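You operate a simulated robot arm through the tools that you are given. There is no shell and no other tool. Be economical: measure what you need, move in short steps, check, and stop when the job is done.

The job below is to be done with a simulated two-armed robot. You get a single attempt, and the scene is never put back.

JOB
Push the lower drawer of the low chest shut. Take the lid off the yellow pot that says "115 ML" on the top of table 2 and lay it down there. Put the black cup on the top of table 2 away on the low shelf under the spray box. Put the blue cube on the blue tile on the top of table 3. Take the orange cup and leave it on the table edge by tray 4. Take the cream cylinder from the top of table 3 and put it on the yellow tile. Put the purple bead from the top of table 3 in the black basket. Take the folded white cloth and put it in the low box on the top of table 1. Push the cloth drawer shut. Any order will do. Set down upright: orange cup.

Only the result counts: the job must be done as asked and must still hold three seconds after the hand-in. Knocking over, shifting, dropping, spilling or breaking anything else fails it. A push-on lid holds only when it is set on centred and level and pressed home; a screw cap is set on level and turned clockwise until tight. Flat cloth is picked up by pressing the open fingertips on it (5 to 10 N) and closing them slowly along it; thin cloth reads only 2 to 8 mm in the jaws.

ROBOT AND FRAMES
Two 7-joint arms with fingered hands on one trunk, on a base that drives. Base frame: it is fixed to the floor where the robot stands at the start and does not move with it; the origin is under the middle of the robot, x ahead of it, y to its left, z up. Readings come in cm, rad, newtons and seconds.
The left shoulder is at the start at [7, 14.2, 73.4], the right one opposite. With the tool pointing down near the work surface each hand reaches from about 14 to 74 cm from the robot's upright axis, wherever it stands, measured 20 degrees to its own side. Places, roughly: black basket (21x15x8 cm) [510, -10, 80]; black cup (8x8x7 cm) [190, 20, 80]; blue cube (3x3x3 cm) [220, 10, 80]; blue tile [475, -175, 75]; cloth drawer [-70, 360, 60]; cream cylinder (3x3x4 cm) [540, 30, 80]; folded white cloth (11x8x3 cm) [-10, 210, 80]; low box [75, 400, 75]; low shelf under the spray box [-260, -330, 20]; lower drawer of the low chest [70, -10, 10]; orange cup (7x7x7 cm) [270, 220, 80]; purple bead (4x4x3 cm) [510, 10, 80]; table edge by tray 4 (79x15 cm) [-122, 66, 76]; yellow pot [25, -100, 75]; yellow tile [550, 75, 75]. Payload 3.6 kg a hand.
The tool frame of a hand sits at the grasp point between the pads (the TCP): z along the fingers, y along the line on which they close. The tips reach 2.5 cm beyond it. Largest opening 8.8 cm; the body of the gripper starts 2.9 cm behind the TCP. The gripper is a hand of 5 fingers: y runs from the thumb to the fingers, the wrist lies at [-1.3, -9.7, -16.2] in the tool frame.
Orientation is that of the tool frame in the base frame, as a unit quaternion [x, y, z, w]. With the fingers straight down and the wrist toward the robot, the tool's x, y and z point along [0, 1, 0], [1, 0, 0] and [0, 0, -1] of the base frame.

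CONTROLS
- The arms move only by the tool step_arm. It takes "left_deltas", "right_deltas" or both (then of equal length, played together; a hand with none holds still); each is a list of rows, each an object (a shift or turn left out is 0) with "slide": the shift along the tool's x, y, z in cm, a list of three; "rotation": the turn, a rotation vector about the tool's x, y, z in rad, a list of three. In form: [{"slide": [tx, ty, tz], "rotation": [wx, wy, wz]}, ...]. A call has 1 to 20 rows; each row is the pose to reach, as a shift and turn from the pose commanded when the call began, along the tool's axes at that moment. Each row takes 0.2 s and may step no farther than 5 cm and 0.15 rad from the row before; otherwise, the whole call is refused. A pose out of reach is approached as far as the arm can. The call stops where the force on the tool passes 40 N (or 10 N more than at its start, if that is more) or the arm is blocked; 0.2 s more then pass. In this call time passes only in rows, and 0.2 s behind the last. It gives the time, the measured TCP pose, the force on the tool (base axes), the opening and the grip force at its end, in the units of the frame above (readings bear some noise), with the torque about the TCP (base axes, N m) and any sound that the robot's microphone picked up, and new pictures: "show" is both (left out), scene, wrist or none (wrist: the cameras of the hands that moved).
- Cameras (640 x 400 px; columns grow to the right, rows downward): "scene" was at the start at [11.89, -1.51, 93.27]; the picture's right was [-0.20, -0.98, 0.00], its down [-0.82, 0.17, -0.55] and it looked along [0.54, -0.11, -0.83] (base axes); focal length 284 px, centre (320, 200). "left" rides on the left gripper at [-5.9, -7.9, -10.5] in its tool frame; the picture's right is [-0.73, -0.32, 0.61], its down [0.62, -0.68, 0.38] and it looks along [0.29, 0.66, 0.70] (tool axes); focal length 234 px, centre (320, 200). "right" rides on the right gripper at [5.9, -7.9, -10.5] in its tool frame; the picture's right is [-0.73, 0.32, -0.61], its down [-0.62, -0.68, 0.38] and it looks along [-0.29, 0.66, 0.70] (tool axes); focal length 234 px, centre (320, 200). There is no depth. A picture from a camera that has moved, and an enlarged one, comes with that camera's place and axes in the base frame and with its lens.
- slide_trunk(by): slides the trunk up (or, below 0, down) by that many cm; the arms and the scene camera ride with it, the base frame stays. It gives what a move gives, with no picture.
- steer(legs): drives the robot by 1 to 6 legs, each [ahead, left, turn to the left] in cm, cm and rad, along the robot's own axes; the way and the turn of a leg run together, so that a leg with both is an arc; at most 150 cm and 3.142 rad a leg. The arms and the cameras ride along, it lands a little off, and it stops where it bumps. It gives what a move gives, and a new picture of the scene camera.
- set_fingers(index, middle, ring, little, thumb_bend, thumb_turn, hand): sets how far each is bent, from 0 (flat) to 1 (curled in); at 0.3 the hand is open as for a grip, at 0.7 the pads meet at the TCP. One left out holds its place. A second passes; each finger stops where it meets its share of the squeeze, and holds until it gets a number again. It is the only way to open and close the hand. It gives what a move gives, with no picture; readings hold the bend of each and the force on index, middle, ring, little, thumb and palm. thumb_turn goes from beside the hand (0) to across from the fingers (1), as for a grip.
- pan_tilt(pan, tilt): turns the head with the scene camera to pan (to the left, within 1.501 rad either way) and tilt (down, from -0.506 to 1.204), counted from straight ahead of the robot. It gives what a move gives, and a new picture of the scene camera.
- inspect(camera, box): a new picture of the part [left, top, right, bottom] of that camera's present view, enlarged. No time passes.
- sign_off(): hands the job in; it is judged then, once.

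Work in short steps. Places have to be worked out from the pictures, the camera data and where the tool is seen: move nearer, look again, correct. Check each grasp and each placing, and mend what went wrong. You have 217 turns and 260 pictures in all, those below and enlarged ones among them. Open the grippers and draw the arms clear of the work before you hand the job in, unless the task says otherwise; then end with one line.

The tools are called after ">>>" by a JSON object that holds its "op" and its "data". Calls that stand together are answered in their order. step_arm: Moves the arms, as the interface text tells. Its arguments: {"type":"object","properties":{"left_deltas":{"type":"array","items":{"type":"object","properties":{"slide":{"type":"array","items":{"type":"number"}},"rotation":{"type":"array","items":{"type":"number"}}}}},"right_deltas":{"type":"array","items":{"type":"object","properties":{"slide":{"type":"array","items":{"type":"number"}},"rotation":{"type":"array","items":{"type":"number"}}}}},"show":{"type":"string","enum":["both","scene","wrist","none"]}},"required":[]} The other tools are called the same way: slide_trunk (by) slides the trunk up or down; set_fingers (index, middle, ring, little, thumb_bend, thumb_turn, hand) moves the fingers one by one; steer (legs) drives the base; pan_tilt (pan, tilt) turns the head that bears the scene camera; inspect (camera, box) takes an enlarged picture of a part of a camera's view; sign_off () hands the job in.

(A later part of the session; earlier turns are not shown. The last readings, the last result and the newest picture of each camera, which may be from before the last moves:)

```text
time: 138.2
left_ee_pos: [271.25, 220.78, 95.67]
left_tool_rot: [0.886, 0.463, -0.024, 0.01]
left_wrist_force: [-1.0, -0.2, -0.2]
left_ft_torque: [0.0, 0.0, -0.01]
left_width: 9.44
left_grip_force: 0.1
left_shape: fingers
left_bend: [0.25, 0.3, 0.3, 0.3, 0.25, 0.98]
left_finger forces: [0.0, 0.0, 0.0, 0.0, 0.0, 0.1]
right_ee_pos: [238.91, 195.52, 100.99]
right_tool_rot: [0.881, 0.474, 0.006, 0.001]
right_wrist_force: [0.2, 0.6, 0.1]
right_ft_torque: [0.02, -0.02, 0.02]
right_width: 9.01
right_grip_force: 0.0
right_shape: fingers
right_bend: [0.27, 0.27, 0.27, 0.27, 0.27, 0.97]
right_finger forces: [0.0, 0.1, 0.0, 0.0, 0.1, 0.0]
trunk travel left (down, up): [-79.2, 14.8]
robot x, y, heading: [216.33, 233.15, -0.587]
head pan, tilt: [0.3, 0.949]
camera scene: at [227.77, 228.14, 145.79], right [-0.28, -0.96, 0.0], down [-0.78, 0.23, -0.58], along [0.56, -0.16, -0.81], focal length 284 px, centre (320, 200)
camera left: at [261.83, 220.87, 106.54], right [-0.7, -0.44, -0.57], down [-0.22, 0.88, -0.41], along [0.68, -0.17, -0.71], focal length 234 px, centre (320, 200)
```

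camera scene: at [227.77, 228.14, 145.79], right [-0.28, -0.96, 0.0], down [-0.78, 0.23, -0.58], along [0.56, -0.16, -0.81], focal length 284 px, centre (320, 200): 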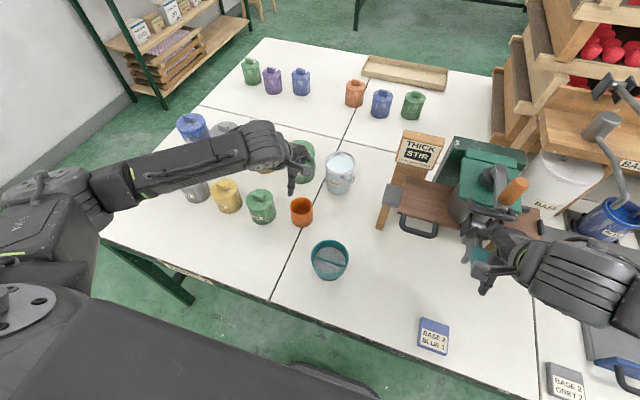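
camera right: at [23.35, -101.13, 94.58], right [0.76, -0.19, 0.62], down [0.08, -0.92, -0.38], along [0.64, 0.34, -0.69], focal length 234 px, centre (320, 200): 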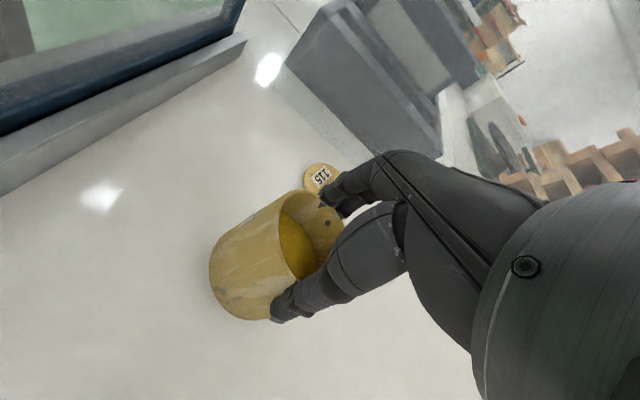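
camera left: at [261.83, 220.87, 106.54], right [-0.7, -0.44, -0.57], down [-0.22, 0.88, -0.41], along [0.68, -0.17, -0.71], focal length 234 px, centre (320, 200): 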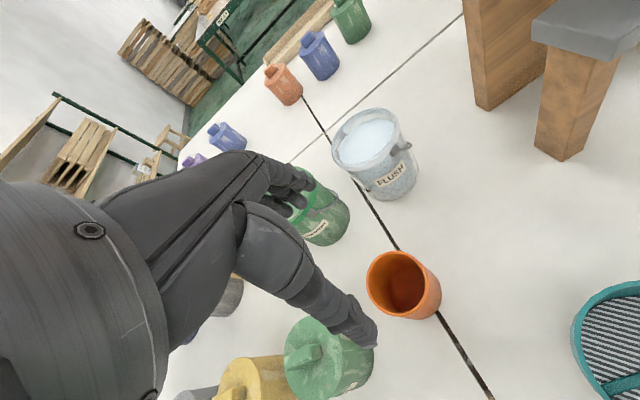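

The cup is at (270.6,220.6), under the hand. I descend partway and check clearances.

>>> {"op": "step_arm", "data": {"left_deltas": [{"slide": [-0.5, -0.4, 4]}, {"slide": [-0.5, -0.4, 8]}, {"slide": [-0.5, -0.4, 11]}], "show": "wrist"}}

```text
time: 139.0
left_ee_pos: [270.1, 219.91, 84.64]
left_tool_rot: [0.886, 0.463, -0.024, 0.011]
left_wrist_force: [-1.2, -0.3, 0.3]
left_ft_torque: [-0.02, 0.03, 0.0]
left_width: 9.42
left_grip_force: 0.1
left_shape: fingers
left_bend: [0.25, 0.3, 0.3, 0.3, 0.25, 0.98]
left_finger forces: [0.1, 0.0, 0.0, 0.1, 0.0, 0.1]
right_ee_pos: [238.82, 195.61, 100.96]
right_tool_rot: [0.881, 0.474, 0.006, 0.003]
right_wrist_force: [0.7, 0.0, -0.1]
right_ft_torque: [-0.01, -0.01, 0.0]
right_width: 9.02
right_grip_force: 0.0
right_shape: fingers
right_bend: [0.27, 0.27, 0.27, 0.27, 0.27, 0.97]
right_finger forces: [0.1, 0.0, 0.0, 0.0, 0.0, 0.1]
trunk travel left (down, up): [-79.2, 14.8]
robot x, y, heading: [216.5, 233.15, -0.587]
head pan, tilt: [0.3, 0.949]
camera left: at [260.62, 220.13, 95.48], right [-0.7, -0.44, -0.57], down [-0.22, 0.88, -0.41], along [0.68, -0.17, -0.71], focal length 234 px, centre (320, 200)
```

left: 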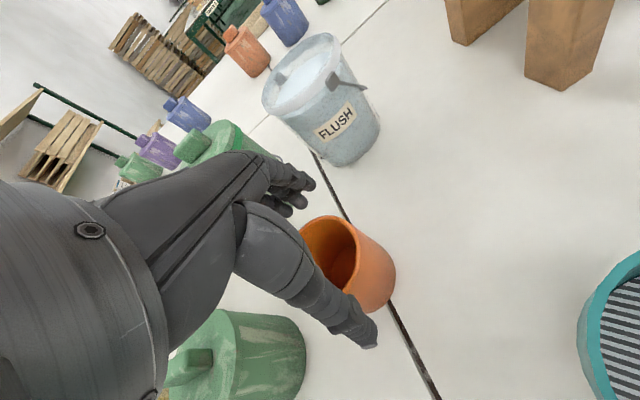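

Well centred. I go down 5 cm and close on the cup.

>>> {"op": "step_arm", "data": {"left_deltas": [{"slide": [0, 0, 2]}, {"slide": [0, 0, 4]}, {"slide": [0, 0, 5.2]}], "show": "wrist"}}

>>> {"op": "set_fingers", "data": {"hand": "left", "index": 0.6, "middle": 0.6, "ring": 0.6, "little": 0.6, "thumb_bend": 0.6}}

```text
time: 139.8
left_ee_pos: [269.95, 219.86, 79.4]
left_tool_rot: [0.886, 0.463, -0.025, 0.01]
left_wrist_force: [-0.2, -0.1, -0.2]
left_ft_torque: [0.03, 0.01, 0.01]
left_width: 9.43
left_grip_force: 0.5
left_shape: fingers
left_bend: [0.25, 0.3, 0.3, 0.3, 0.25, 0.98]
left_finger forces: [0.0, 0.1, 0.0, 0.1, 0.5, 0.1]
right_ee_pos: [238.81, 195.67, 100.85]
right_tool_rot: [0.881, 0.472, 0.006, 0.003]
right_wrist_force: [0.3, 0.0, -0.5]
right_ft_torque: [0.01, -0.04, 0.0]
right_width: 9.04
right_grip_force: 0.0
right_shape: fingers
right_bend: [0.27, 0.27, 0.27, 0.27, 0.27, 0.97]
right_finger forces: [0.0, 0.0, 0.1, 0.1, 0.0, 0.0]
trunk travel left (down, up): [-79.2, 14.8]
robot x, y, heading: [216.52, 233.53, -0.586]
head pan, tilt: [0.3, 0.949]
camera left: at [260.39, 219.97, 90.21], right [-0.7, -0.44, -0.57], down [-0.22, 0.88, -0.41], along [0.68, -0.17, -0.71], focal length 234 px, centre (320, 200)
```

left: 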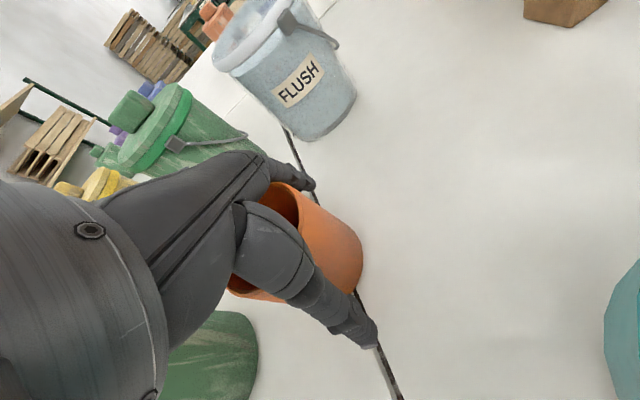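

```text
time: 140.8
left_ee_pos: [269.84, 219.81, 79.47]
left_tool_rot: [0.886, 0.463, -0.024, 0.01]
left_wrist_force: [2.9, -2.4, 8.5]
left_ft_torque: [-0.08, -0.37, -0.05]
left_width: 4.2
left_grip_force: 31.0
left_shape: fingers
left_bend: [0.52, 0.51, 0.51, 0.57, 0.59, 0.95]
left_finger forces: [12.8, 8.4, 7.6, 2.9, 31.6, 0.0]
right_ee_pos: [238.88, 195.57, 100.88]
right_tool_rot: [0.881, 0.473, 0.006, 0.002]
right_wrist_force: [0.1, 0.2, -0.4]
right_ft_torque: [-0.03, -0.02, 0.03]
right_width: 9.01
right_grip_force: 0.1
right_shape: fingers
right_bend: [0.27, 0.27, 0.27, 0.27, 0.27, 0.97]
right_finger forces: [0.1, 0.1, 0.0, 0.0, 0.0, 0.0]
trunk travel left (down, up): [-79.2, 14.8]
robot x, y, heading: [216.58, 232.98, -0.584]
head pan, tilt: [0.3, 0.949]
```

Gripped at 31 N. I lift straight up and check.

>>> {"op": "step_arm", "data": {"left_deltas": [{"slide": [0, 0, -3]}, {"slide": [0, 0, -7]}, {"slide": [0, 0, -11]}, {"slide": [0, 0, -15]}, {"slide": [0, 0, -19]}], "show": "wrist"}}

```text
time: 142.0
left_ee_pos: [270.37, 220.48, 98.69]
left_tool_rot: [0.886, 0.464, -0.024, 0.01]
left_wrist_force: [0.5, -0.3, -0.7]
left_ft_torque: [0.01, -0.03, 0.01]
left_width: 4.05
left_grip_force: 22.3
left_shape: fingers
left_bend: [0.54, 0.54, 0.53, 0.59, 0.55, 0.95]
left_finger forces: [10.0, 4.6, 5.6, 2.7, 21.4, 0.0]
right_ee_pos: [238.92, 195.62, 100.97]
right_tool_rot: [0.881, 0.472, 0.005, 0.003]
right_wrist_force: [-0.8, -0.2, 0.3]
right_ft_torque: [0.03, 0.01, -0.01]
right_width: 9.0
right_grip_force: 0.0
right_shape: fingers
right_bend: [0.27, 0.27, 0.27, 0.27, 0.27, 0.97]
right_finger forces: [0.0, 0.0, 0.0, 0.0, 0.1, 0.1]
trunk travel left (down, up): [-79.2, 14.8]
robot x, y, heading: [216.53, 233.34, -0.589]
head pan, tilt: [0.3, 0.949]
camera left: at [260.98, 220.69, 109.53], right [-0.7, -0.44, -0.57], down [-0.22, 0.88, -0.41], along [0.68, -0.16, -0.71], focal length 234 px, centre (320, 200)
```

left: 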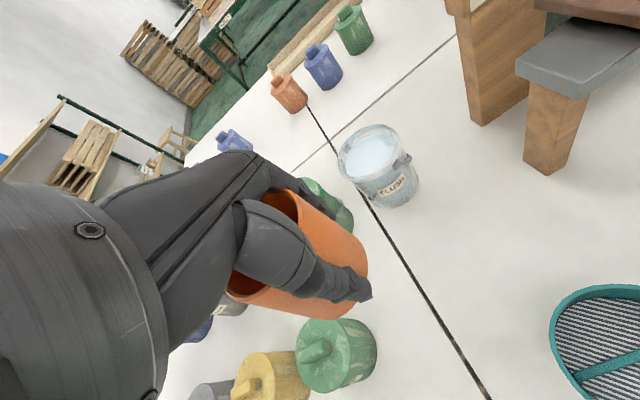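

The cup is held upright. I back away, turn to face table 1, and move along the aisle toward tray 4.

>>> {"op": "steer", "data": {"legs": [[-58, 0, 0], [0, 0, 1.54], [0, 0, 1.54], [0, 140, 0], [0, 110, 0]]}}

>>> {"op": "pan_tilt", "data": {"pan": 0.5, "tilt": 0.55}}

```text
time: 164.5
left_ee_pos: [-30.52, 85.43, 98.67]
left_tool_rot: [-0.421, 0.907, 0.008, 0.025]
left_wrist_force: [-0.6, -0.4, 0.6]
left_ft_torque: [0.0, -0.01, -0.02]
left_width: 3.93
left_grip_force: 18.8
left_shape: fingers
left_bend: [0.54, 0.54, 0.54, 0.59, 0.55, 0.95]
left_finger forces: [8.7, 4.3, 5.3, 2.3, 17.9, 0.1]
right_ee_pos: [2.96, 107.34, 100.93]
right_tool_rot: [-0.431, 0.902, 0.004, -0.005]
right_wrist_force: [0.1, -0.2, 0.5]
right_ft_torque: [0.04, 0.0, -0.02]
right_width: 9.06
right_grip_force: 0.0
right_shape: fingers
right_bend: [0.27, 0.27, 0.27, 0.27, 0.27, 0.97]
right_finger forces: [0.0, 0.1, 0.1, 0.1, 0.1, 0.0]
trunk travel left (down, up): [-79.2, 14.8]
robot x, y, heading: [22.16, 67.64, 2.461]
head pan, tilt: [0.3, 0.949]
camera scene: at [11.09, 73.53, 145.8], right [0.37, 0.93, 0.0], down [0.75, -0.3, -0.58], along [-0.54, 0.22, -0.81], focal length 284 px, centre (320, 200)
```

scene: 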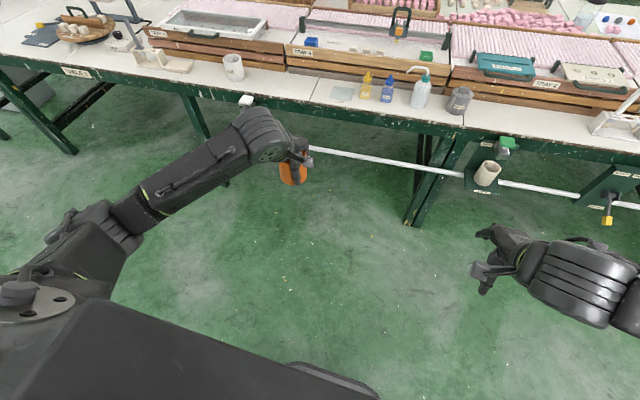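

```text
time: 165.4
left_ee_pos: [-30.62, 85.38, 98.69]
left_tool_rot: [-0.421, 0.907, 0.008, 0.025]
left_wrist_force: [-0.1, 0.6, -0.8]
left_ft_torque: [0.01, -0.03, -0.01]
left_width: 3.95
left_grip_force: 19.4
left_shape: fingers
left_bend: [0.54, 0.54, 0.54, 0.59, 0.55, 0.95]
left_finger forces: [8.8, 4.3, 5.3, 2.4, 17.8, 0.0]
right_ee_pos: [3.04, 107.31, 100.94]
right_tool_rot: [-0.431, 0.902, 0.003, -0.005]
right_wrist_force: [1.0, 0.4, -0.3]
right_ft_torque: [-0.01, 0.0, -0.03]
right_width: 9.08
right_grip_force: 0.0
right_shape: fingers
right_bend: [0.27, 0.27, 0.27, 0.27, 0.27, 0.97]
right_finger forces: [0.0, 0.0, 0.0, 0.1, 0.1, 0.0]
trunk travel left (down, up): [-79.2, 14.8]
robot x, y, heading: [21.88, 67.61, 2.46]
head pan, tilt: [0.499, 0.55]
camera scene: at [9.0, 72.44, 149.08], right [0.18, 0.98, 0.0], down [0.51, -0.1, -0.85], along [-0.84, 0.15, -0.52], focal length 284 px, centre (320, 200)
```

scene: 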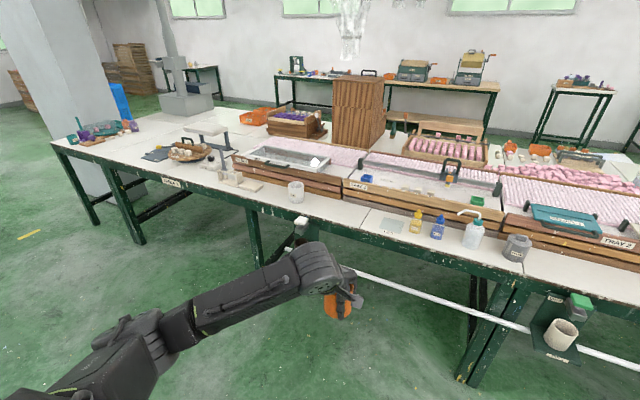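

I zoom in on the edge strip by tray 4.

>>> {"op": "inspect", "data": {"camera": "scene", "box": [150, 120, 390, 250]}}

```text
2.67 times, centred on (270, 185) of scene
camera zoom: at [9.0, 72.44, 149.08], right [0.18, 0.98, 0.0], down [0.51, -0.1, -0.85], along [-0.84, 0.15, -0.52], focal length 757 px, centre (453, 240)
```

zoom: 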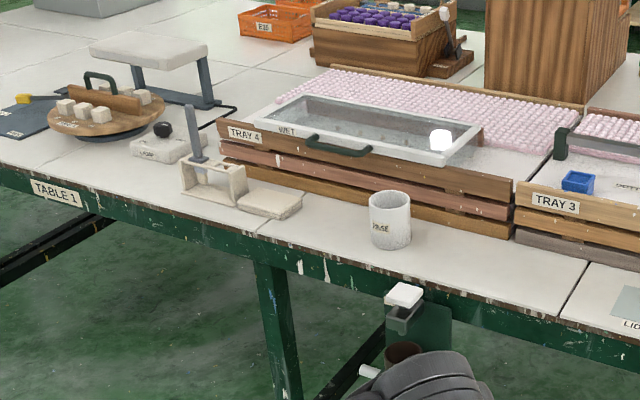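

Free room lies between the white cup and tray 3; I choose (-104,92), well inside the strip. I drive so the left hand arrives over that spot.

>>> {"op": "steer", "data": {"legs": [[0, 41, 0], [58, 0, 0]]}}

>>> {"op": "pan_tilt", "data": {"pan": 0.3, "tilt": 1.0}}

>>> {"op": "inspect", "data": {"camera": "left", "box": [0, 0, 640, 400]}}

```text
time: 170.8
left_ee_pos: [-101.2, 90.34, 98.71]
left_tool_rot: [-0.422, 0.906, 0.009, 0.025]
left_wrist_force: [-0.4, -0.2, -0.3]
left_ft_torque: [0.01, -0.01, 0.01]
left_width: 3.98
left_grip_force: 19.1
left_shape: fingers
left_bend: [0.55, 0.54, 0.54, 0.59, 0.55, 0.95]
left_finger forces: [8.8, 4.3, 5.2, 2.3, 17.8, 0.0]
right_ee_pos: [-67.43, 112.26, 100.95]
right_tool_rot: [-0.431, 0.902, 0.003, -0.005]
right_wrist_force: [-0.5, 0.4, 0.9]
right_ft_torque: [-0.02, -0.03, -0.01]
right_width: 9.05
right_grip_force: 0.0
right_shape: fingers
right_bend: [0.27, 0.27, 0.27, 0.27, 0.27, 0.97]
right_finger forces: [0.1, 0.0, 0.0, 0.0, 0.1, 0.0]
trunk travel left (down, up): [-79.2, 14.8]
robot x, y, heading: [-48.63, 72.84, 2.458]
head pan, tilt: [0.499, 0.55]
camera scene: at [-61.39, 77.52, 149.09], right [0.18, 0.98, 0.0], down [0.51, -0.09, -0.85], along [-0.84, 0.15, -0.52], focal length 284 px, centre (320, 200)
```

scene: 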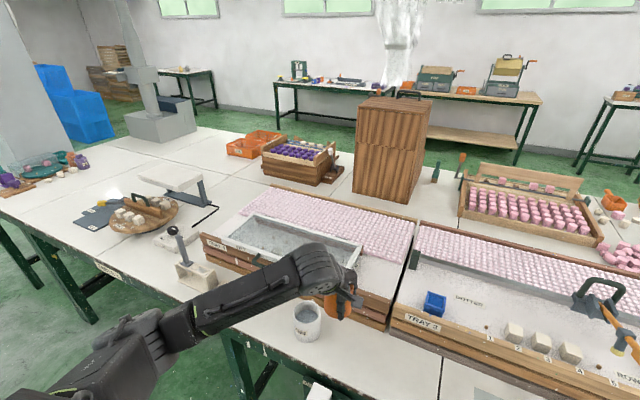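

```text
time: 171.7
left_ee_pos: [-101.08, 90.42, 98.66]
left_tool_rot: [-0.422, 0.906, 0.008, 0.025]
left_wrist_force: [-0.6, -0.3, 0.0]
left_ft_torque: [0.04, -0.03, 0.04]
left_width: 3.91
left_grip_force: 18.8
left_shape: fingers
left_bend: [0.55, 0.54, 0.54, 0.59, 0.55, 0.95]
left_finger forces: [8.7, 4.4, 5.3, 2.2, 17.7, 0.0]
right_ee_pos: [-67.44, 112.36, 100.95]
right_tool_rot: [-0.432, 0.902, 0.003, -0.005]
right_wrist_force: [0.2, 0.2, 0.0]
right_ft_torque: [0.03, 0.01, 0.03]
right_width: 9.07
right_grip_force: 0.0
right_shape: fingers
right_bend: [0.27, 0.27, 0.27, 0.27, 0.27, 0.97]
right_finger forces: [0.0, 0.0, 0.0, 0.0, 0.0, 0.0]
trunk travel left (down, up): [-79.2, 14.8]
robot x, y, heading: [-48.52, 72.97, 2.465]
head pan, tilt: [0.3, 1.0]
camera scene: at [-59.06, 78.5, 145.44], right [0.37, 0.93, 0.0], down [0.78, -0.31, -0.54], along [-0.5, 0.2, -0.84], focal length 284 px, centre (320, 200)
```

scene: 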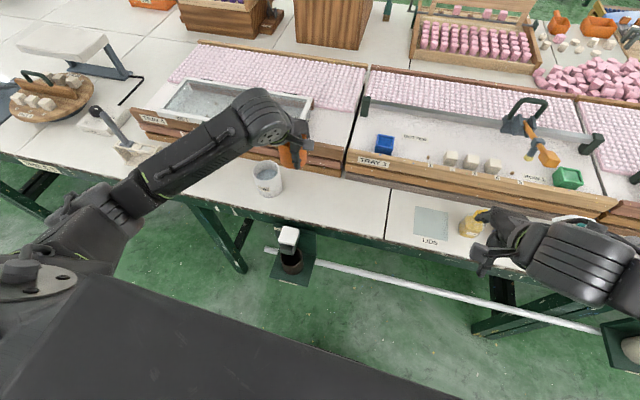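

```text
1.00 times, centred on (320, 200) of left (not enlarged: the box is as wide or as high as the picture)
camera zoom: at [-91.7, 89.48, 109.51], right [0.74, 0.37, -0.57], down [0.13, -0.9, -0.41], along [-0.66, 0.23, -0.71], focal length 234 px, centre (320, 200)
```

zoom: 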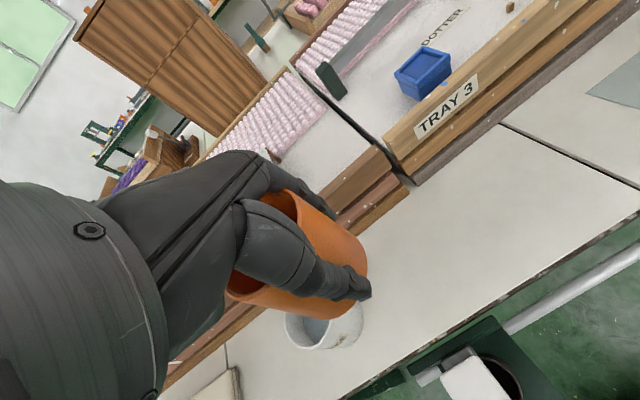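

The spot beneath is clear, with about 8 cm to the tray and 10 cm to the white cup. I lower the cup.

>>> {"op": "step_arm", "data": {"left_deltas": [{"slide": [-0.7, 0, 4]}, {"slide": [-0.7, 0, 8]}, {"slide": [-0.7, 0, 12]}, {"slide": [-0.7, 0, 15.5]}, {"slide": [-0.7, 0, 17.5]}, {"slide": [-0.7, 0, 18.5]}, {"slide": [-0.7, 0, 19.1]}, {"slide": [-0.7, 0, 19.6]}]}}

```text
time: 173.5
left_ee_pos: [-99.75, 91.71, 79.53]
left_tool_rot: [-0.422, 0.906, 0.013, 0.023]
left_wrist_force: [2.3, -1.2, 29.5]
left_ft_torque: [-0.04, 0.76, 0.02]
left_width: 3.79
left_grip_force: 23.7
left_shape: fingers
left_bend: [0.56, 0.54, 0.53, 0.59, 0.55, 0.95]
left_finger forces: [7.7, 4.8, 7.4, 3.8, 23.8, 0.0]
right_ee_pos: [-67.05, 112.04, 101.13]
right_tool_rot: [-0.431, 0.902, 0.004, -0.007]
right_wrist_force: [-0.6, -0.6, 0.5]
right_ft_torque: [0.0, -0.02, 0.0]
right_width: 9.06
right_grip_force: 0.1
right_shape: fingers
right_bend: [0.27, 0.27, 0.27, 0.27, 0.27, 0.97]
right_finger forces: [0.0, 0.1, 0.0, 0.1, 0.0, 0.0]
trunk travel left (down, up): [-79.2, 14.8]
robot x, y, heading: [-48.6, 72.92, 2.461]
head pan, tilt: [0.3, 1.0]
camera scene: at [-58.56, 78.32, 145.54], right [0.37, 0.93, 0.0], down [0.78, -0.31, -0.54], along [-0.5, 0.2, -0.84], focal length 284 px, centre (320, 200)
camera left: at [-90.27, 90.68, 90.38], right [0.73, 0.37, -0.57], down [0.13, -0.9, -0.42], along [-0.67, 0.23, -0.71], focal length 234 px, centre (320, 200)
```

scene: 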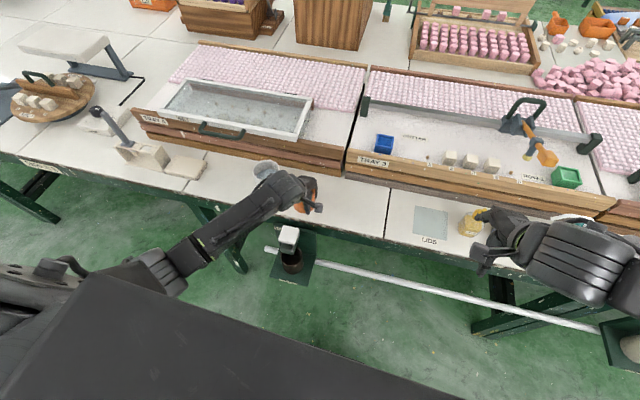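
left: 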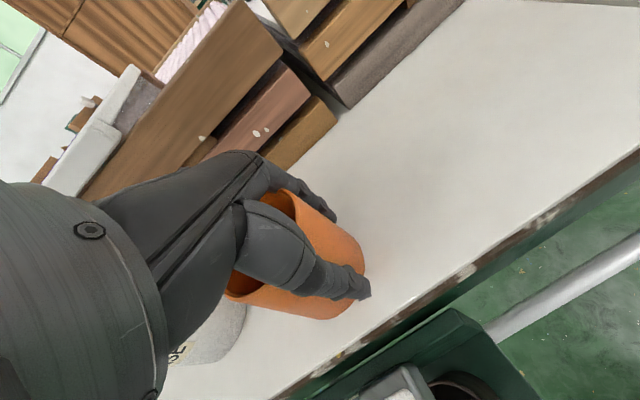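

The cup stands on the edge strip in front of tray 4. I ease off, open, and rise.

>>> {"op": "step_arm", "data": {"left_deltas": [{"slide": [0, 0, -0.3]}], "show": "none"}}

>>> {"op": "set_fingers", "data": {"hand": "left", "index": 0.27, "middle": 0.27, "ring": 0.27, "little": 0.27, "thumb_bend": 0.25}}

>>> {"op": "step_arm", "data": {"left_deltas": [{"slide": [0, 0, -2]}, {"slide": [0, 0, -5]}, {"slide": [0, 0, -9]}, {"slide": [0, 0, -13]}, {"slide": [0, 0, -17]}, {"slide": [0, 0, -21]}], "show": "wrist"}}

```text
time: 173.9
left_ee_pos: [-99.8, 91.66, 79.69]
left_tool_rot: [-0.422, 0.906, 0.01, 0.024]
left_wrist_force: [0.1, 0.8, 22.0]
left_ft_torque: [0.05, 0.68, -0.06]
left_width: 3.76
left_grip_force: 23.7
left_shape: fingers
left_bend: [0.56, 0.54, 0.53, 0.59, 0.55, 0.95]
left_finger forces: [8.2, 5.1, 7.3, 4.1, 21.1, 0.0]
right_ee_pos: [-67.15, 112.22, 100.93]
right_tool_rot: [-0.431, 0.902, 0.003, -0.006]
right_wrist_force: [0.4, -0.8, -0.8]
right_ft_torque: [0.0, -0.04, -0.01]
right_width: 9.05
right_grip_force: 0.0
right_shape: fingers
right_bend: [0.27, 0.27, 0.27, 0.27, 0.27, 0.97]
right_finger forces: [0.0, 0.0, 0.0, 0.1, 0.0, 0.0]
trunk travel left (down, up): [-79.2, 14.8]
robot x, y, heading: [-48.74, 72.85, 2.461]
head pan, tilt: [0.3, 1.0]
```

```text
time: 174.9
left_ee_pos: [-99.99, 91.65, 79.41]
left_tool_rot: [-0.421, 0.906, 0.008, 0.025]
left_wrist_force: [-0.5, -0.9, 0.3]
left_ft_torque: [0.01, -0.01, 0.01]
left_width: 9.2
left_grip_force: 0.2
left_shape: fingers
left_bend: [0.27, 0.27, 0.27, 0.27, 0.25, 0.97]
left_finger forces: [0.1, 0.0, 0.0, 0.1, 0.2, 0.0]
right_ee_pos: [-67.5, 112.36, 100.85]
right_tool_rot: [-0.431, 0.902, 0.003, -0.005]
right_wrist_force: [0.4, -0.9, 0.0]
right_ft_torque: [0.01, 0.01, -0.01]
right_width: 9.06
right_grip_force: 0.0
right_shape: fingers
right_bend: [0.27, 0.27, 0.27, 0.27, 0.27, 0.97]
right_finger forces: [0.1, 0.0, 0.0, 0.0, 0.0, 0.1]
trunk travel left (down, up): [-79.2, 14.8]
robot x, y, heading: [-48.8, 72.72, 2.46]
head pan, tilt: [0.3, 1.0]
```

```text
time: 176.3
left_ee_pos: [-100.82, 90.67, 100.44]
left_tool_rot: [-0.422, 0.906, 0.009, 0.025]
left_wrist_force: [0.0, -0.4, 0.0]
left_ft_torque: [0.0, -0.02, -0.02]
left_width: 9.2
left_grip_force: 0.1
left_shape: fingers
left_bend: [0.27, 0.27, 0.27, 0.27, 0.25, 0.98]
left_finger forces: [0.1, 0.1, 0.0, 0.1, 0.1, 0.1]
right_ee_pos: [-67.46, 112.23, 100.84]
right_tool_rot: [-0.431, 0.902, 0.004, -0.006]
right_wrist_force: [1.5, -0.3, 0.4]
right_ft_torque: [0.02, -0.01, 0.0]
right_width: 9.05
right_grip_force: 0.1
right_shape: fingers
right_bend: [0.27, 0.27, 0.27, 0.27, 0.27, 0.97]
right_finger forces: [0.0, 0.1, 0.0, 0.1, 0.1, 0.1]
trunk travel left (down, up): [-79.2, 14.8]
robot x, y, heading: [-48.45, 72.85, 2.465]
head pan, tilt: [0.3, 1.0]
camera left: at [-91.54, 89.7, 111.3], right [0.74, 0.37, -0.57], down [0.14, -0.9, -0.41], along [-0.66, 0.23, -0.71], focal length 234 px, centre (320, 200)
```

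left: 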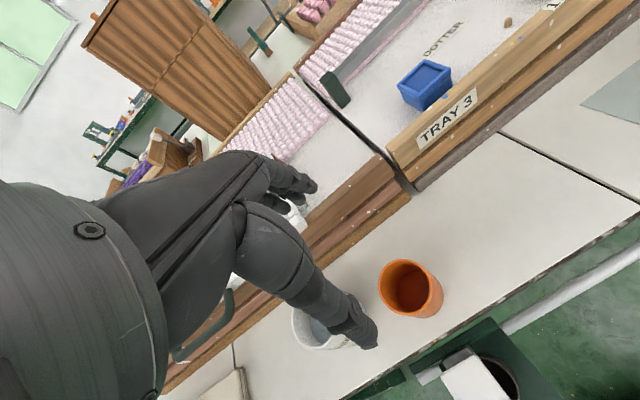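

The orange cup stands upright. Now I back off a little and strafe right to the folded cloth.

>>> {"op": "steer", "data": {"legs": [[-35, 0, 0], [0, -112, 0]]}}

>>> {"op": "pan_tilt", "data": {"pan": 0.0, "tilt": 0.7}}

```text
time: 184.0
left_ee_pos: [-0.09, 156.91, 100.68]
left_tool_rot: [-0.414, 0.91, 0.009, 0.025]
left_wrist_force: [-0.8, 0.8, 0.0]
left_ft_torque: [0.01, -0.02, 0.0]
left_width: 9.19
left_grip_force: 0.0
left_shape: fingers
left_bend: [0.27, 0.27, 0.27, 0.27, 0.25, 0.98]
left_finger forces: [0.0, 0.1, 0.0, 0.0, 0.0, 0.0]
right_ee_pos: [33.8, 178.02, 100.9]
right_tool_rot: [-0.423, 0.906, 0.003, -0.005]
right_wrist_force: [0.5, -0.5, -0.3]
right_ft_torque: [0.02, -0.01, 0.01]
right_width: 9.06
right_grip_force: 0.0
right_shape: fingers
right_bend: [0.27, 0.27, 0.27, 0.27, 0.27, 0.97]
right_finger forces: [0.0, 0.0, 0.0, 0.0, 0.0, 0.0]
trunk travel left (down, up): [-79.2, 14.8]
robot x, y, heading: [52.06, 138.01, 2.444]
head pan, tilt: [0.3, 1.0]
camera scene: at [41.58, 144.02, 145.44], right [0.39, 0.92, 0.0], down [0.78, -0.32, -0.54], along [-0.5, 0.21, -0.84], focal length 284 px, centre (320, 200)
```

scene: 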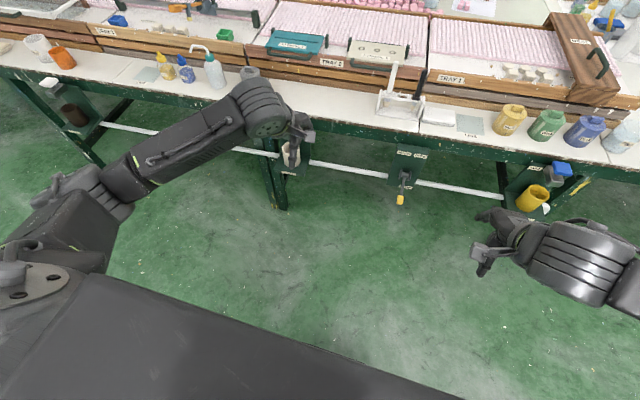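

```text
time: 184.8
left_ee_pos: [-0.13, 157.07, 100.46]
left_tool_rot: [-0.413, 0.91, 0.008, 0.025]
left_wrist_force: [0.4, -0.1, 0.4]
left_ft_torque: [-0.01, 0.03, -0.01]
left_width: 9.2
left_grip_force: 0.1
left_shape: fingers
left_bend: [0.27, 0.27, 0.27, 0.27, 0.25, 0.98]
left_finger forces: [0.0, 0.1, 0.0, 0.0, 0.0, 0.0]
right_ee_pos: [33.81, 178.01, 100.9]
right_tool_rot: [-0.423, 0.906, 0.004, -0.005]
right_wrist_force: [0.1, 0.8, 0.5]
right_ft_torque: [0.0, 0.01, 0.01]
right_width: 9.05
right_grip_force: 0.0
right_shape: fingers
right_bend: [0.27, 0.27, 0.27, 0.27, 0.27, 0.97]
right_finger forces: [0.1, 0.0, 0.0, 0.0, 0.0, 0.0]
trunk travel left (down, up): [-79.2, 14.8]
robot x, y, heading: [51.8, 138.55, 2.446]
head pan, tilt: [0.0, 0.7]
camera scene: at [41.52, 146.8, 147.77], right [0.64, 0.77, 0.0], down [0.49, -0.41, -0.76], along [-0.59, 0.49, -0.64], focal length 284 px, centre (320, 200)
```

scene: 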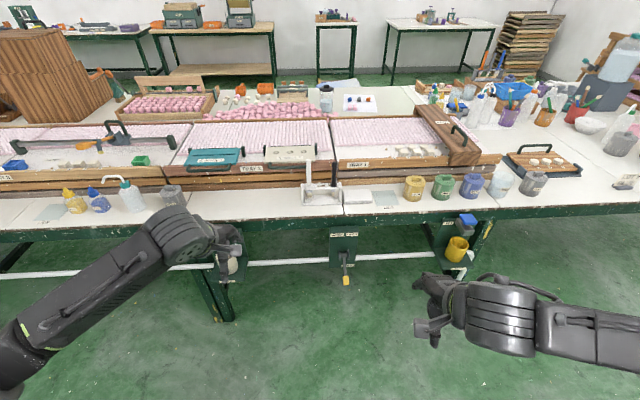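

The cloth should be at about (362,200). I zoom in there.

>>> {"op": "inspect", "data": {"camera": "scene", "box": [285, 150, 445, 250]}}

>>> {"op": "inspect", "data": {"camera": "scene", "box": [400, 20, 640, 170]}}

```text
4.00 times, centred on (365, 200) of scene
camera zoom: at [41.52, 146.8, 147.77], right [0.64, 0.77, 0.0], down [0.49, -0.41, -0.76], along [-0.59, 0.49, -0.64], focal length 1135 px, centre (140, 200)
```

zoom: 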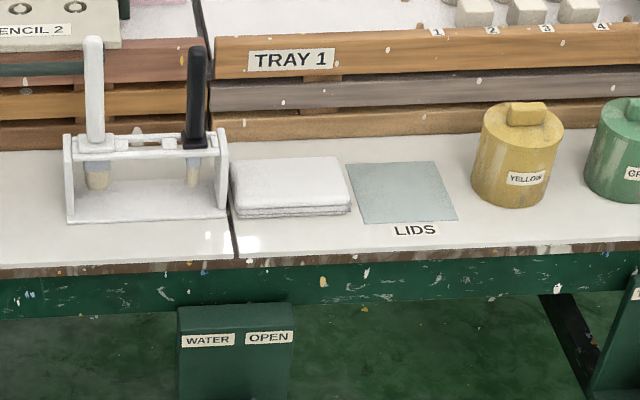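

```text
2.67 times, centred on (520, 95) of scene
camera zoom: at [41.52, 146.8, 147.77], right [0.64, 0.77, 0.0], down [0.49, -0.41, -0.76], along [-0.59, 0.49, -0.64], focal length 757 px, centre (-213, 480)
```

zoom: 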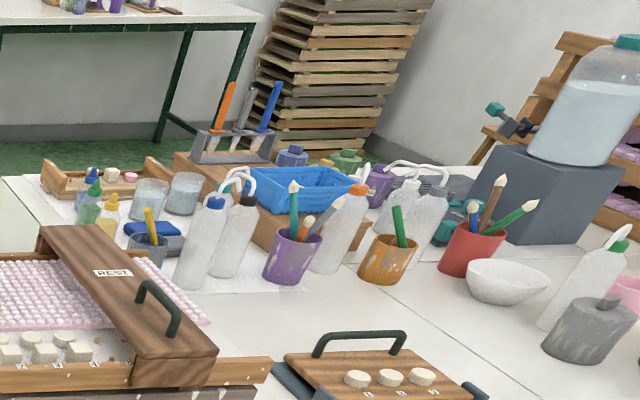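

The stacked cloth sits between the brush rack and the LIDS mat at about (-15,212), with about 3 cm behind it to tray 1. I retract the left arm and drive up so it falls to the right hand.

>>> {"op": "step_arm", "data": {"left_deltas": [{"slide": [0, -4, 0]}, {"slide": [0, -8, 0]}, {"slide": [0, -12, 0]}, {"slide": [0, -15, 0]}], "show": "none"}}

>>> {"op": "steer", "data": {"legs": [[47, 0, 0.03]]}}

>>> {"op": "inspect", "data": {"camera": "right", "box": [0, 0, 640, 400]}}

```text
time: 185.8
left_ee_pos: [9.98, 148.32, 99.86]
left_tool_rot: [-0.414, 0.91, 0.009, 0.026]
left_wrist_force: [0.0, 0.5, 0.9]
left_ft_torque: [-0.01, 0.0, 0.01]
left_width: 9.19
left_grip_force: 0.0
left_shape: fingers
left_bend: [0.27, 0.27, 0.27, 0.27, 0.25, 0.98]
left_finger forces: [0.0, 0.0, 0.1, 0.1, 0.1, 0.1]
left hand out of reach, approached as far as the arm can: row 4
right_ee_pos: [33.72, 178.0, 100.93]
right_tool_rot: [-0.423, 0.906, 0.004, -0.006]
right_wrist_force: [0.1, -0.4, -0.6]
right_ft_torque: [0.0, -0.02, 0.0]
right_width: 9.03
right_grip_force: 0.0
right_shape: fingers
right_bend: [0.27, 0.27, 0.27, 0.27, 0.27, 0.97]
right_finger forces: [0.1, 0.0, 0.1, 0.0, 0.0, 0.1]
trunk travel left (down, up): [-79.2, 14.8]
robot x, y, heading: [51.77, 138.21, 2.447]
head pan, tilt: [0.0, 0.7]
```

```text
time: 188.7
left_ee_pos: [-27.53, 176.91, 99.88]
left_tool_rot: [-0.428, 0.903, 0.01, 0.025]
left_wrist_force: [0.3, 0.4, 1.2]
left_ft_torque: [0.02, 0.03, 0.03]
left_width: 9.2
left_grip_force: 0.0
left_shape: fingers
left_bend: [0.27, 0.27, 0.27, 0.27, 0.25, 0.98]
left_finger forces: [0.0, 0.1, 0.1, 0.0, 0.1, 0.0]
right_ee_pos: [-4.39, 207.47, 100.85]
right_tool_rot: [-0.437, 0.899, 0.003, -0.006]
right_wrist_force: [0.5, -0.4, 0.4]
right_ft_torque: [-0.03, 0.0, 0.01]
right_width: 9.06
right_grip_force: 0.1
right_shape: fingers
right_bend: [0.27, 0.27, 0.27, 0.27, 0.27, 0.97]
right_finger forces: [0.0, 0.0, 0.0, 0.0, 0.1, 0.0]
trunk travel left (down, up): [-79.2, 14.8]
robot x, y, heading: [14.81, 168.52, 2.472]
head pan, tilt: [0.0, 0.7]
camera scene: at [4.22, 176.5, 147.78], right [0.62, 0.79, 0.0], down [0.51, -0.4, -0.77], along [-0.6, 0.47, -0.64], focal length 284 px, centre (320, 200)
```

scene: 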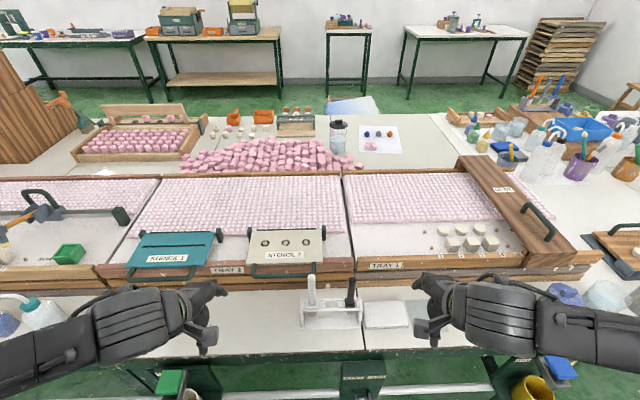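

```text
1.00 times, centred on (320, 200) of right (not enlarged: the box is as wide or as high as the picture)
camera zoom: at [-1.7, 197.94, 111.35], right [0.2, 0.77, 0.6], down [0.92, 0.07, -0.4], along [-0.35, 0.63, -0.69], focal length 234 px, centre (320, 200)
```

zoom: 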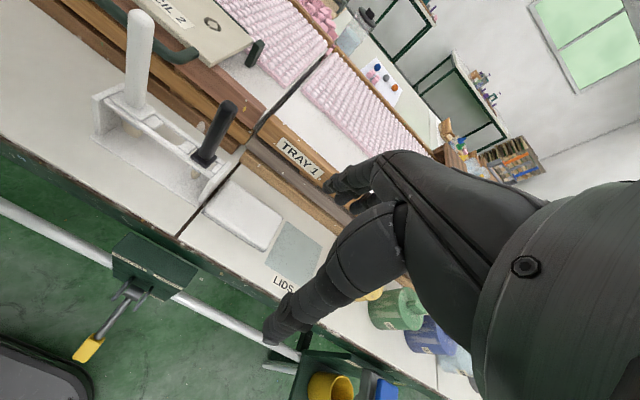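

The cloth centre is (-14.5,211.8), aligned with the edge. I open wider and go above it, lowering to just above.

>>> {"op": "set_fingers", "data": {"hand": "right", "index": 0.24, "middle": 0.24, "ring": 0.24, "little": 0.24, "thumb_bend": 0.22}}

>>> {"op": "step_arm", "data": {"right_deltas": [{"slide": [1, 4, 0]}, {"slide": [2, 8, 0]}, {"slide": [2.9, 10.4, 3]}, {"slide": [2.9, 10.4, 7]}, {"slide": [2.9, 10.4, 11]}, {"slide": [2.9, 10.4, 15]}], "show": "wrist"}}

```text
time: 189.7
left_ee_pos: [-27.51, 177.11, 99.93]
left_tool_rot: [-0.429, 0.903, 0.008, 0.025]
left_wrist_force: [-0.8, -0.1, 0.1]
left_ft_torque: [0.01, -0.01, 0.01]
left_width: 9.19
left_grip_force: 0.0
left_shape: fingers
left_bend: [0.27, 0.27, 0.27, 0.27, 0.25, 0.98]
left_finger forces: [0.0, 0.0, 0.0, 0.1, 0.1, 0.0]
right_ee_pos: [-4.37, 207.47, 100.96]
right_tool_rot: [-0.437, 0.9, 0.003, -0.005]
right_wrist_force: [-0.4, -0.1, 0.9]
right_ft_torque: [0.01, -0.01, -0.01]
right_width: 9.74
right_grip_force: 0.0
right_shape: fingers
right_bend: [0.24, 0.24, 0.24, 0.24, 0.22, 0.97]
right_finger forces: [0.1, 0.0, 0.0, 0.1, 0.0, 0.1]
trunk travel left (down, up): [-79.2, 14.8]
robot x, y, heading: [15.12, 168.23, 2.473]
head pan, tilt: [0.0, 0.7]
```

```text
time: 191.1
left_ee_pos: [-27.55, 177.16, 99.84]
left_tool_rot: [-0.428, 0.903, 0.009, 0.025]
left_wrist_force: [-0.8, 0.0, 0.4]
left_ft_torque: [-0.02, -0.02, 0.04]
left_width: 9.22
left_grip_force: 0.1
left_shape: fingers
left_bend: [0.27, 0.27, 0.27, 0.27, 0.25, 0.98]
left_finger forces: [0.0, 0.0, 0.0, 0.0, 0.0, 0.1]
right_ee_pos: [-14.45, 211.65, 85.96]
right_tool_rot: [-0.438, 0.899, 0.001, -0.005]
right_wrist_force: [0.0, 0.6, -0.3]
right_ft_torque: [-0.04, 0.02, -0.02]
right_width: 9.75
right_grip_force: 0.0
right_shape: fingers
right_bend: [0.24, 0.24, 0.24, 0.24, 0.22, 0.97]
right_finger forces: [0.0, 0.1, 0.1, 0.1, 0.0, 0.0]
trunk travel left (down, up): [-79.2, 14.8]
robot x, y, heading: [14.83, 168.52, 2.479]
head pan, tilt: [0.0, 0.7]
camera right: at [-11.65, 202.15, 96.35], right [0.2, 0.77, 0.6], down [0.92, 0.07, -0.39], along [-0.35, 0.63, -0.69], focal length 234 px, centre (320, 200)
```

right: 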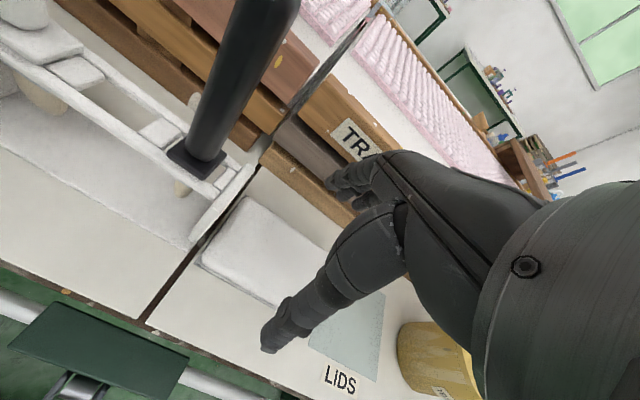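

Centred. I lower so the tips reach the table on both sides of the stack, then close slowly.

>>> {"op": "step_arm", "data": {"right_deltas": [{"slide": [-0.4, 0, 3]}, {"slide": [-0.4, 0, 5.5]}, {"slide": [-0.4, 0, 6.6]}, {"slide": [-0.4, 0, 7.2]}], "show": "none"}}

>>> {"op": "set_fingers", "data": {"hand": "right", "index": 0.4, "middle": 0.4, "ring": 0.4, "little": 0.4, "thumb_bend": 0.4}}

>>> {"op": "set_fingers", "data": {"hand": "right", "index": 0.65, "middle": 0.65, "ring": 0.65, "little": 0.65, "thumb_bend": 0.65}}

>>> {"op": "inspect", "data": {"camera": "right", "box": [100, 100, 480, 340]}}

```text
time: 192.1
left_ee_pos: [-27.5, 177.12, 99.8]
left_tool_rot: [-0.428, 0.904, 0.009, 0.025]
left_wrist_force: [-0.4, -0.6, -0.3]
left_ft_torque: [-0.02, -0.04, 0.0]
left_width: 9.19
left_grip_force: 0.2
left_shape: fingers
left_bend: [0.27, 0.27, 0.27, 0.27, 0.25, 0.98]
left_finger forces: [0.1, 0.1, 0.0, 0.0, 0.0, 0.0]
right_ee_pos: [-14.47, 212.02, 78.77]
right_tool_rot: [-0.437, 0.899, 0.004, -0.005]
right_wrist_force: [-0.9, -0.1, -0.4]
right_ft_torque: [0.03, 0.0, -0.01]
right_width: 9.78
right_grip_force: 0.0
right_shape: fingers
right_bend: [0.24, 0.24, 0.24, 0.24, 0.22, 0.97]
right_finger forces: [0.0, 0.0, 0.1, 0.0, 0.0, 0.0]
trunk travel left (down, up): [-79.2, 14.8]
robot x, y, heading: [14.91, 168.57, 2.477]
head pan, tilt: [0.0, 0.7]
```

```text
time: 193.1
left_ee_pos: [-27.37, 177.0, 99.83]
left_tool_rot: [-0.428, 0.903, 0.01, 0.025]
left_wrist_force: [0.5, 0.2, 0.5]
left_ft_torque: [0.03, 0.02, -0.01]
left_width: 9.2
left_grip_force: 0.0
left_shape: fingers
left_bend: [0.27, 0.27, 0.27, 0.27, 0.25, 0.98]
left_finger forces: [0.1, 0.1, 0.1, 0.0, 0.0, 0.1]
right_ee_pos: [-14.55, 211.9, 78.82]
right_tool_rot: [-0.437, 0.899, 0.003, -0.004]
right_wrist_force: [-0.5, 0.0, 2.0]
right_ft_torque: [0.03, 0.03, 0.05]
right_width: 7.27
right_grip_force: 4.5
right_shape: fingers
right_bend: [0.37, 0.39, 0.39, 0.39, 0.36, 0.98]
right_finger forces: [2.8, 0.9, 0.5, 1.3, 4.0, 0.0]
trunk travel left (down, up): [-79.2, 14.8]
robot x, y, heading: [14.36, 168.23, 2.474]
head pan, tilt: [0.0, 0.7]
```

```text
time: 194.1
left_ee_pos: [-27.42, 176.88, 99.84]
left_tool_rot: [-0.428, 0.903, 0.01, 0.025]
left_wrist_force: [0.2, -0.6, 0.0]
left_ft_torque: [0.01, -0.01, -0.01]
left_width: 9.2
left_grip_force: 0.1
left_shape: fingers
left_bend: [0.27, 0.27, 0.27, 0.27, 0.25, 0.98]
left_finger forces: [0.1, 0.0, 0.0, 0.0, 0.0, 0.0]
right_ee_pos: [-14.48, 211.99, 78.94]
right_tool_rot: [-0.437, 0.899, 0.005, -0.006]
right_wrist_force: [-4.8, 5.6, 16.7]
right_ft_torque: [0.53, 0.41, 0.09]
right_width: 6.74
right_grip_force: 31.0
right_shape: fingers
right_bend: [0.53, 0.54, 0.56, 0.58, 0.3, 0.96]
right_finger forces: [7.7, 18.7, 5.9, 7.1, 22.0, 0.0]
trunk travel left (down, up): [-79.2, 14.8]
robot x, y, heading: [14.84, 168.46, 2.477]
head pan, tilt: [0.0, 0.7]
```

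```text
1.67 times, centred on (290, 220) of right
camera zoom: at [-11.76, 202.44, 89.32], right [0.2, 0.77, 0.61], down [0.92, 0.07, -0.4], along [-0.35, 0.64, -0.69], focal length 390 px, centre (370, 167)
```

zoom: 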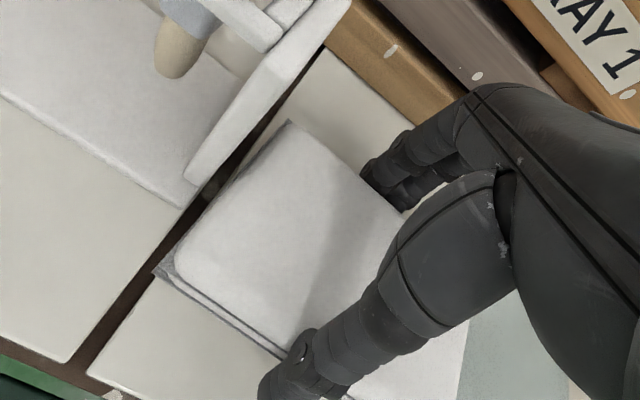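

The stack is gripped. I lift gently.

>>> {"op": "step_arm", "data": {"right_deltas": [{"slide": [0, 0, -1]}, {"slide": [0, 0, -3]}, {"slide": [0, 0, -6]}, {"slide": [0, 0, -10]}, {"slide": [0, 0, -14]}, {"slide": [0, 0, -18]}, {"slide": [0, -2, -22]}], "show": "wrist"}}

```text
time: 195.7
left_ee_pos: [-27.46, 177.02, 99.83]
left_tool_rot: [-0.427, 0.904, 0.01, 0.026]
left_wrist_force: [0.8, 0.2, 0.0]
left_ft_torque: [-0.04, 0.02, -0.01]
left_width: 9.19
left_grip_force: 0.1
left_shape: fingers
left_bend: [0.27, 0.27, 0.27, 0.27, 0.25, 0.98]
left_finger forces: [0.0, 0.0, 0.0, 0.0, 0.0, 0.0]
right_ee_pos: [-12.23, 210.71, 100.94]
right_tool_rot: [-0.437, 0.899, 0.002, -0.005]
right_wrist_force: [0.7, -0.6, 0.2]
right_ft_torque: [0.0, -0.03, 0.05]
right_width: 6.75
right_grip_force: 23.1
right_shape: fingers
right_bend: [0.54, 0.57, 0.57, 0.59, 0.29, 0.96]
right_finger forces: [6.8, 5.3, 5.0, 5.6, 22.4, 0.0]
trunk travel left (down, up): [-79.2, 14.8]
robot x, y, heading: [14.81, 168.41, 2.475]
head pan, tilt: [0.0, 0.7]
camera right: at [-9.54, 201.34, 111.25], right [0.2, 0.77, 0.6], down [0.92, 0.07, -0.39], along [-0.34, 0.63, -0.69], focal length 234 px, centre (320, 200)
```

right: 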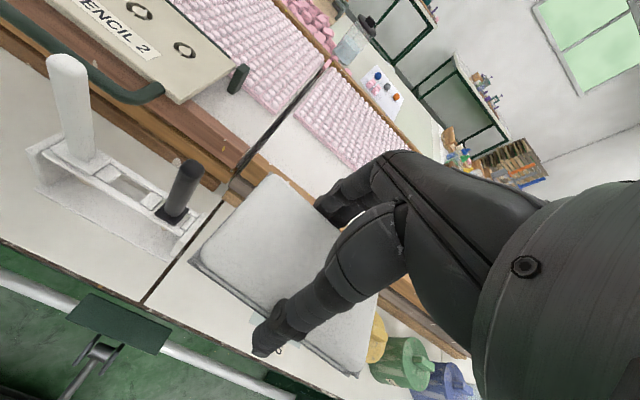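

The cloth is securely held. I back off and strafe right toward the low box at the end of table 1.

>>> {"op": "steer", "data": {"legs": [[-30, 0, 0], [0, -110, 0], [0, -85, 0]]}}

>>> {"op": "pan_tilt", "data": {"pan": 0.0, "tilt": 0.5}}

```text
time: 207.0
left_ee_pos: [116.83, 309.42, 99.85]
left_tool_rot: [-0.421, 0.906, 0.009, 0.025]
left_wrist_force: [0.2, -0.8, -0.2]
left_ft_torque: [-0.03, -0.02, 0.02]
left_width: 9.18
left_grip_force: 0.1
left_shape: fingers
left_bend: [0.27, 0.27, 0.27, 0.27, 0.25, 0.98]
left_finger forces: [0.1, 0.0, 0.0, 0.0, 0.1, 0.0]
right_ee_pos: [132.26, 343.31, 100.86]
right_tool_rot: [-0.432, 0.902, 0.003, -0.006]
right_wrist_force: [0.2, -0.2, -0.9]
right_ft_torque: [0.02, 0.02, 0.0]
right_width: 6.73
right_grip_force: 22.9
right_shape: fingers
right_bend: [0.54, 0.57, 0.57, 0.59, 0.29, 0.96]
right_finger forces: [6.7, 5.4, 5.0, 5.6, 22.5, 0.0]
trunk travel left (down, up): [-79.2, 14.8]
robot x, y, heading: [158.6, 300.02, 2.468]
head pan, tilt: [0.0, 0.7]
camera scene: at [148.43, 308.58, 147.78], right [0.63, 0.78, 0.0], down [0.5, -0.4, -0.76], along [-0.6, 0.48, -0.64], focal length 284 px, centre (320, 200)
```

scene: 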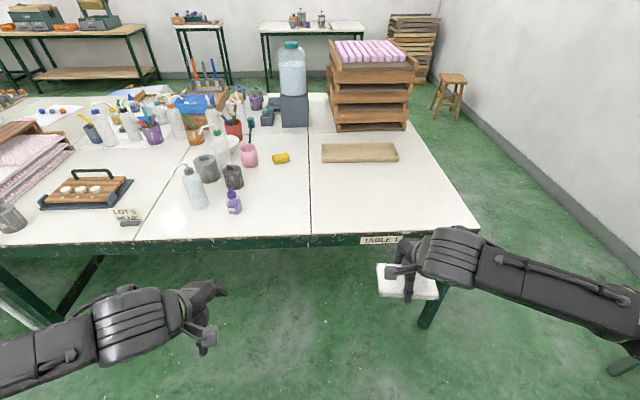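

```text
time: 207.7
left_ee_pos: [116.71, 309.56, 99.73]
left_tool_rot: [-0.421, 0.907, 0.009, 0.025]
left_wrist_force: [-0.3, 0.5, -0.6]
left_ft_torque: [0.01, -0.01, 0.02]
left_width: 9.21
left_grip_force: 0.1
left_shape: fingers
left_bend: [0.27, 0.27, 0.27, 0.27, 0.25, 0.98]
left_finger forces: [0.1, 0.2, 0.0, 0.0, 0.1, 0.1]
right_ee_pos: [132.24, 343.28, 100.81]
right_tool_rot: [-0.431, 0.902, 0.003, -0.005]
right_wrist_force: [0.1, 0.3, -0.5]
right_ft_torque: [-0.02, 0.02, -0.03]
right_width: 6.72
right_grip_force: 22.8
right_shape: fingers
right_bend: [0.54, 0.57, 0.57, 0.59, 0.29, 0.96]
right_finger forces: [6.8, 5.3, 5.1, 5.6, 22.4, 0.1]
trunk travel left (down, up): [-79.2, 14.8]
robot x, y, heading: [159.28, 299.93, 2.466]
head pan, tilt: [0.0, 0.499]
camera scene: at [148.01, 309.01, 149.54], right [0.63, 0.78, 0.0], down [0.37, -0.3, -0.88], along [-0.68, 0.55, -0.48], focal length 284 px, centre (320, 200)
```

scene: 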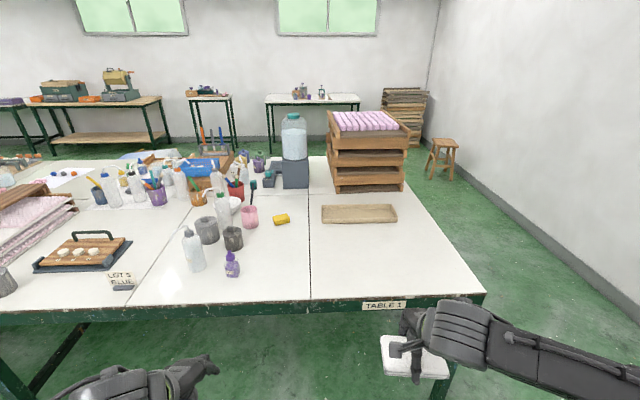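

The shallow wooden box on the right of table 1 is the low box. I zoom in to measure it.

>>> {"op": "inspect", "data": {"camera": "scene", "box": [300, 180, 460, 280]}}

```text
4.00 times, centred on (380, 230) of scene
camera zoom: at [148.01, 309.01, 149.54], right [0.63, 0.78, 0.0], down [0.37, -0.3, -0.88], along [-0.68, 0.55, -0.48], focal length 1135 px, centre (80, 80)
```

zoom: 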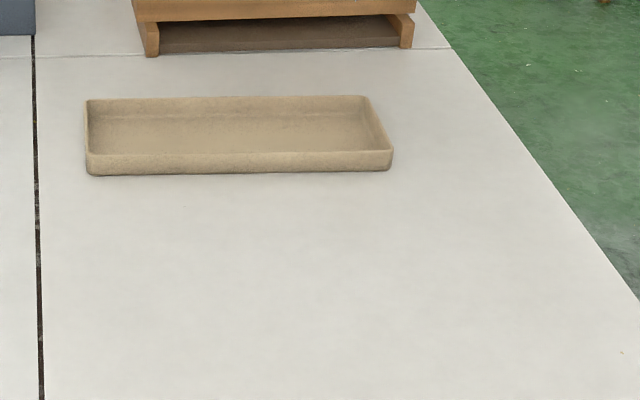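

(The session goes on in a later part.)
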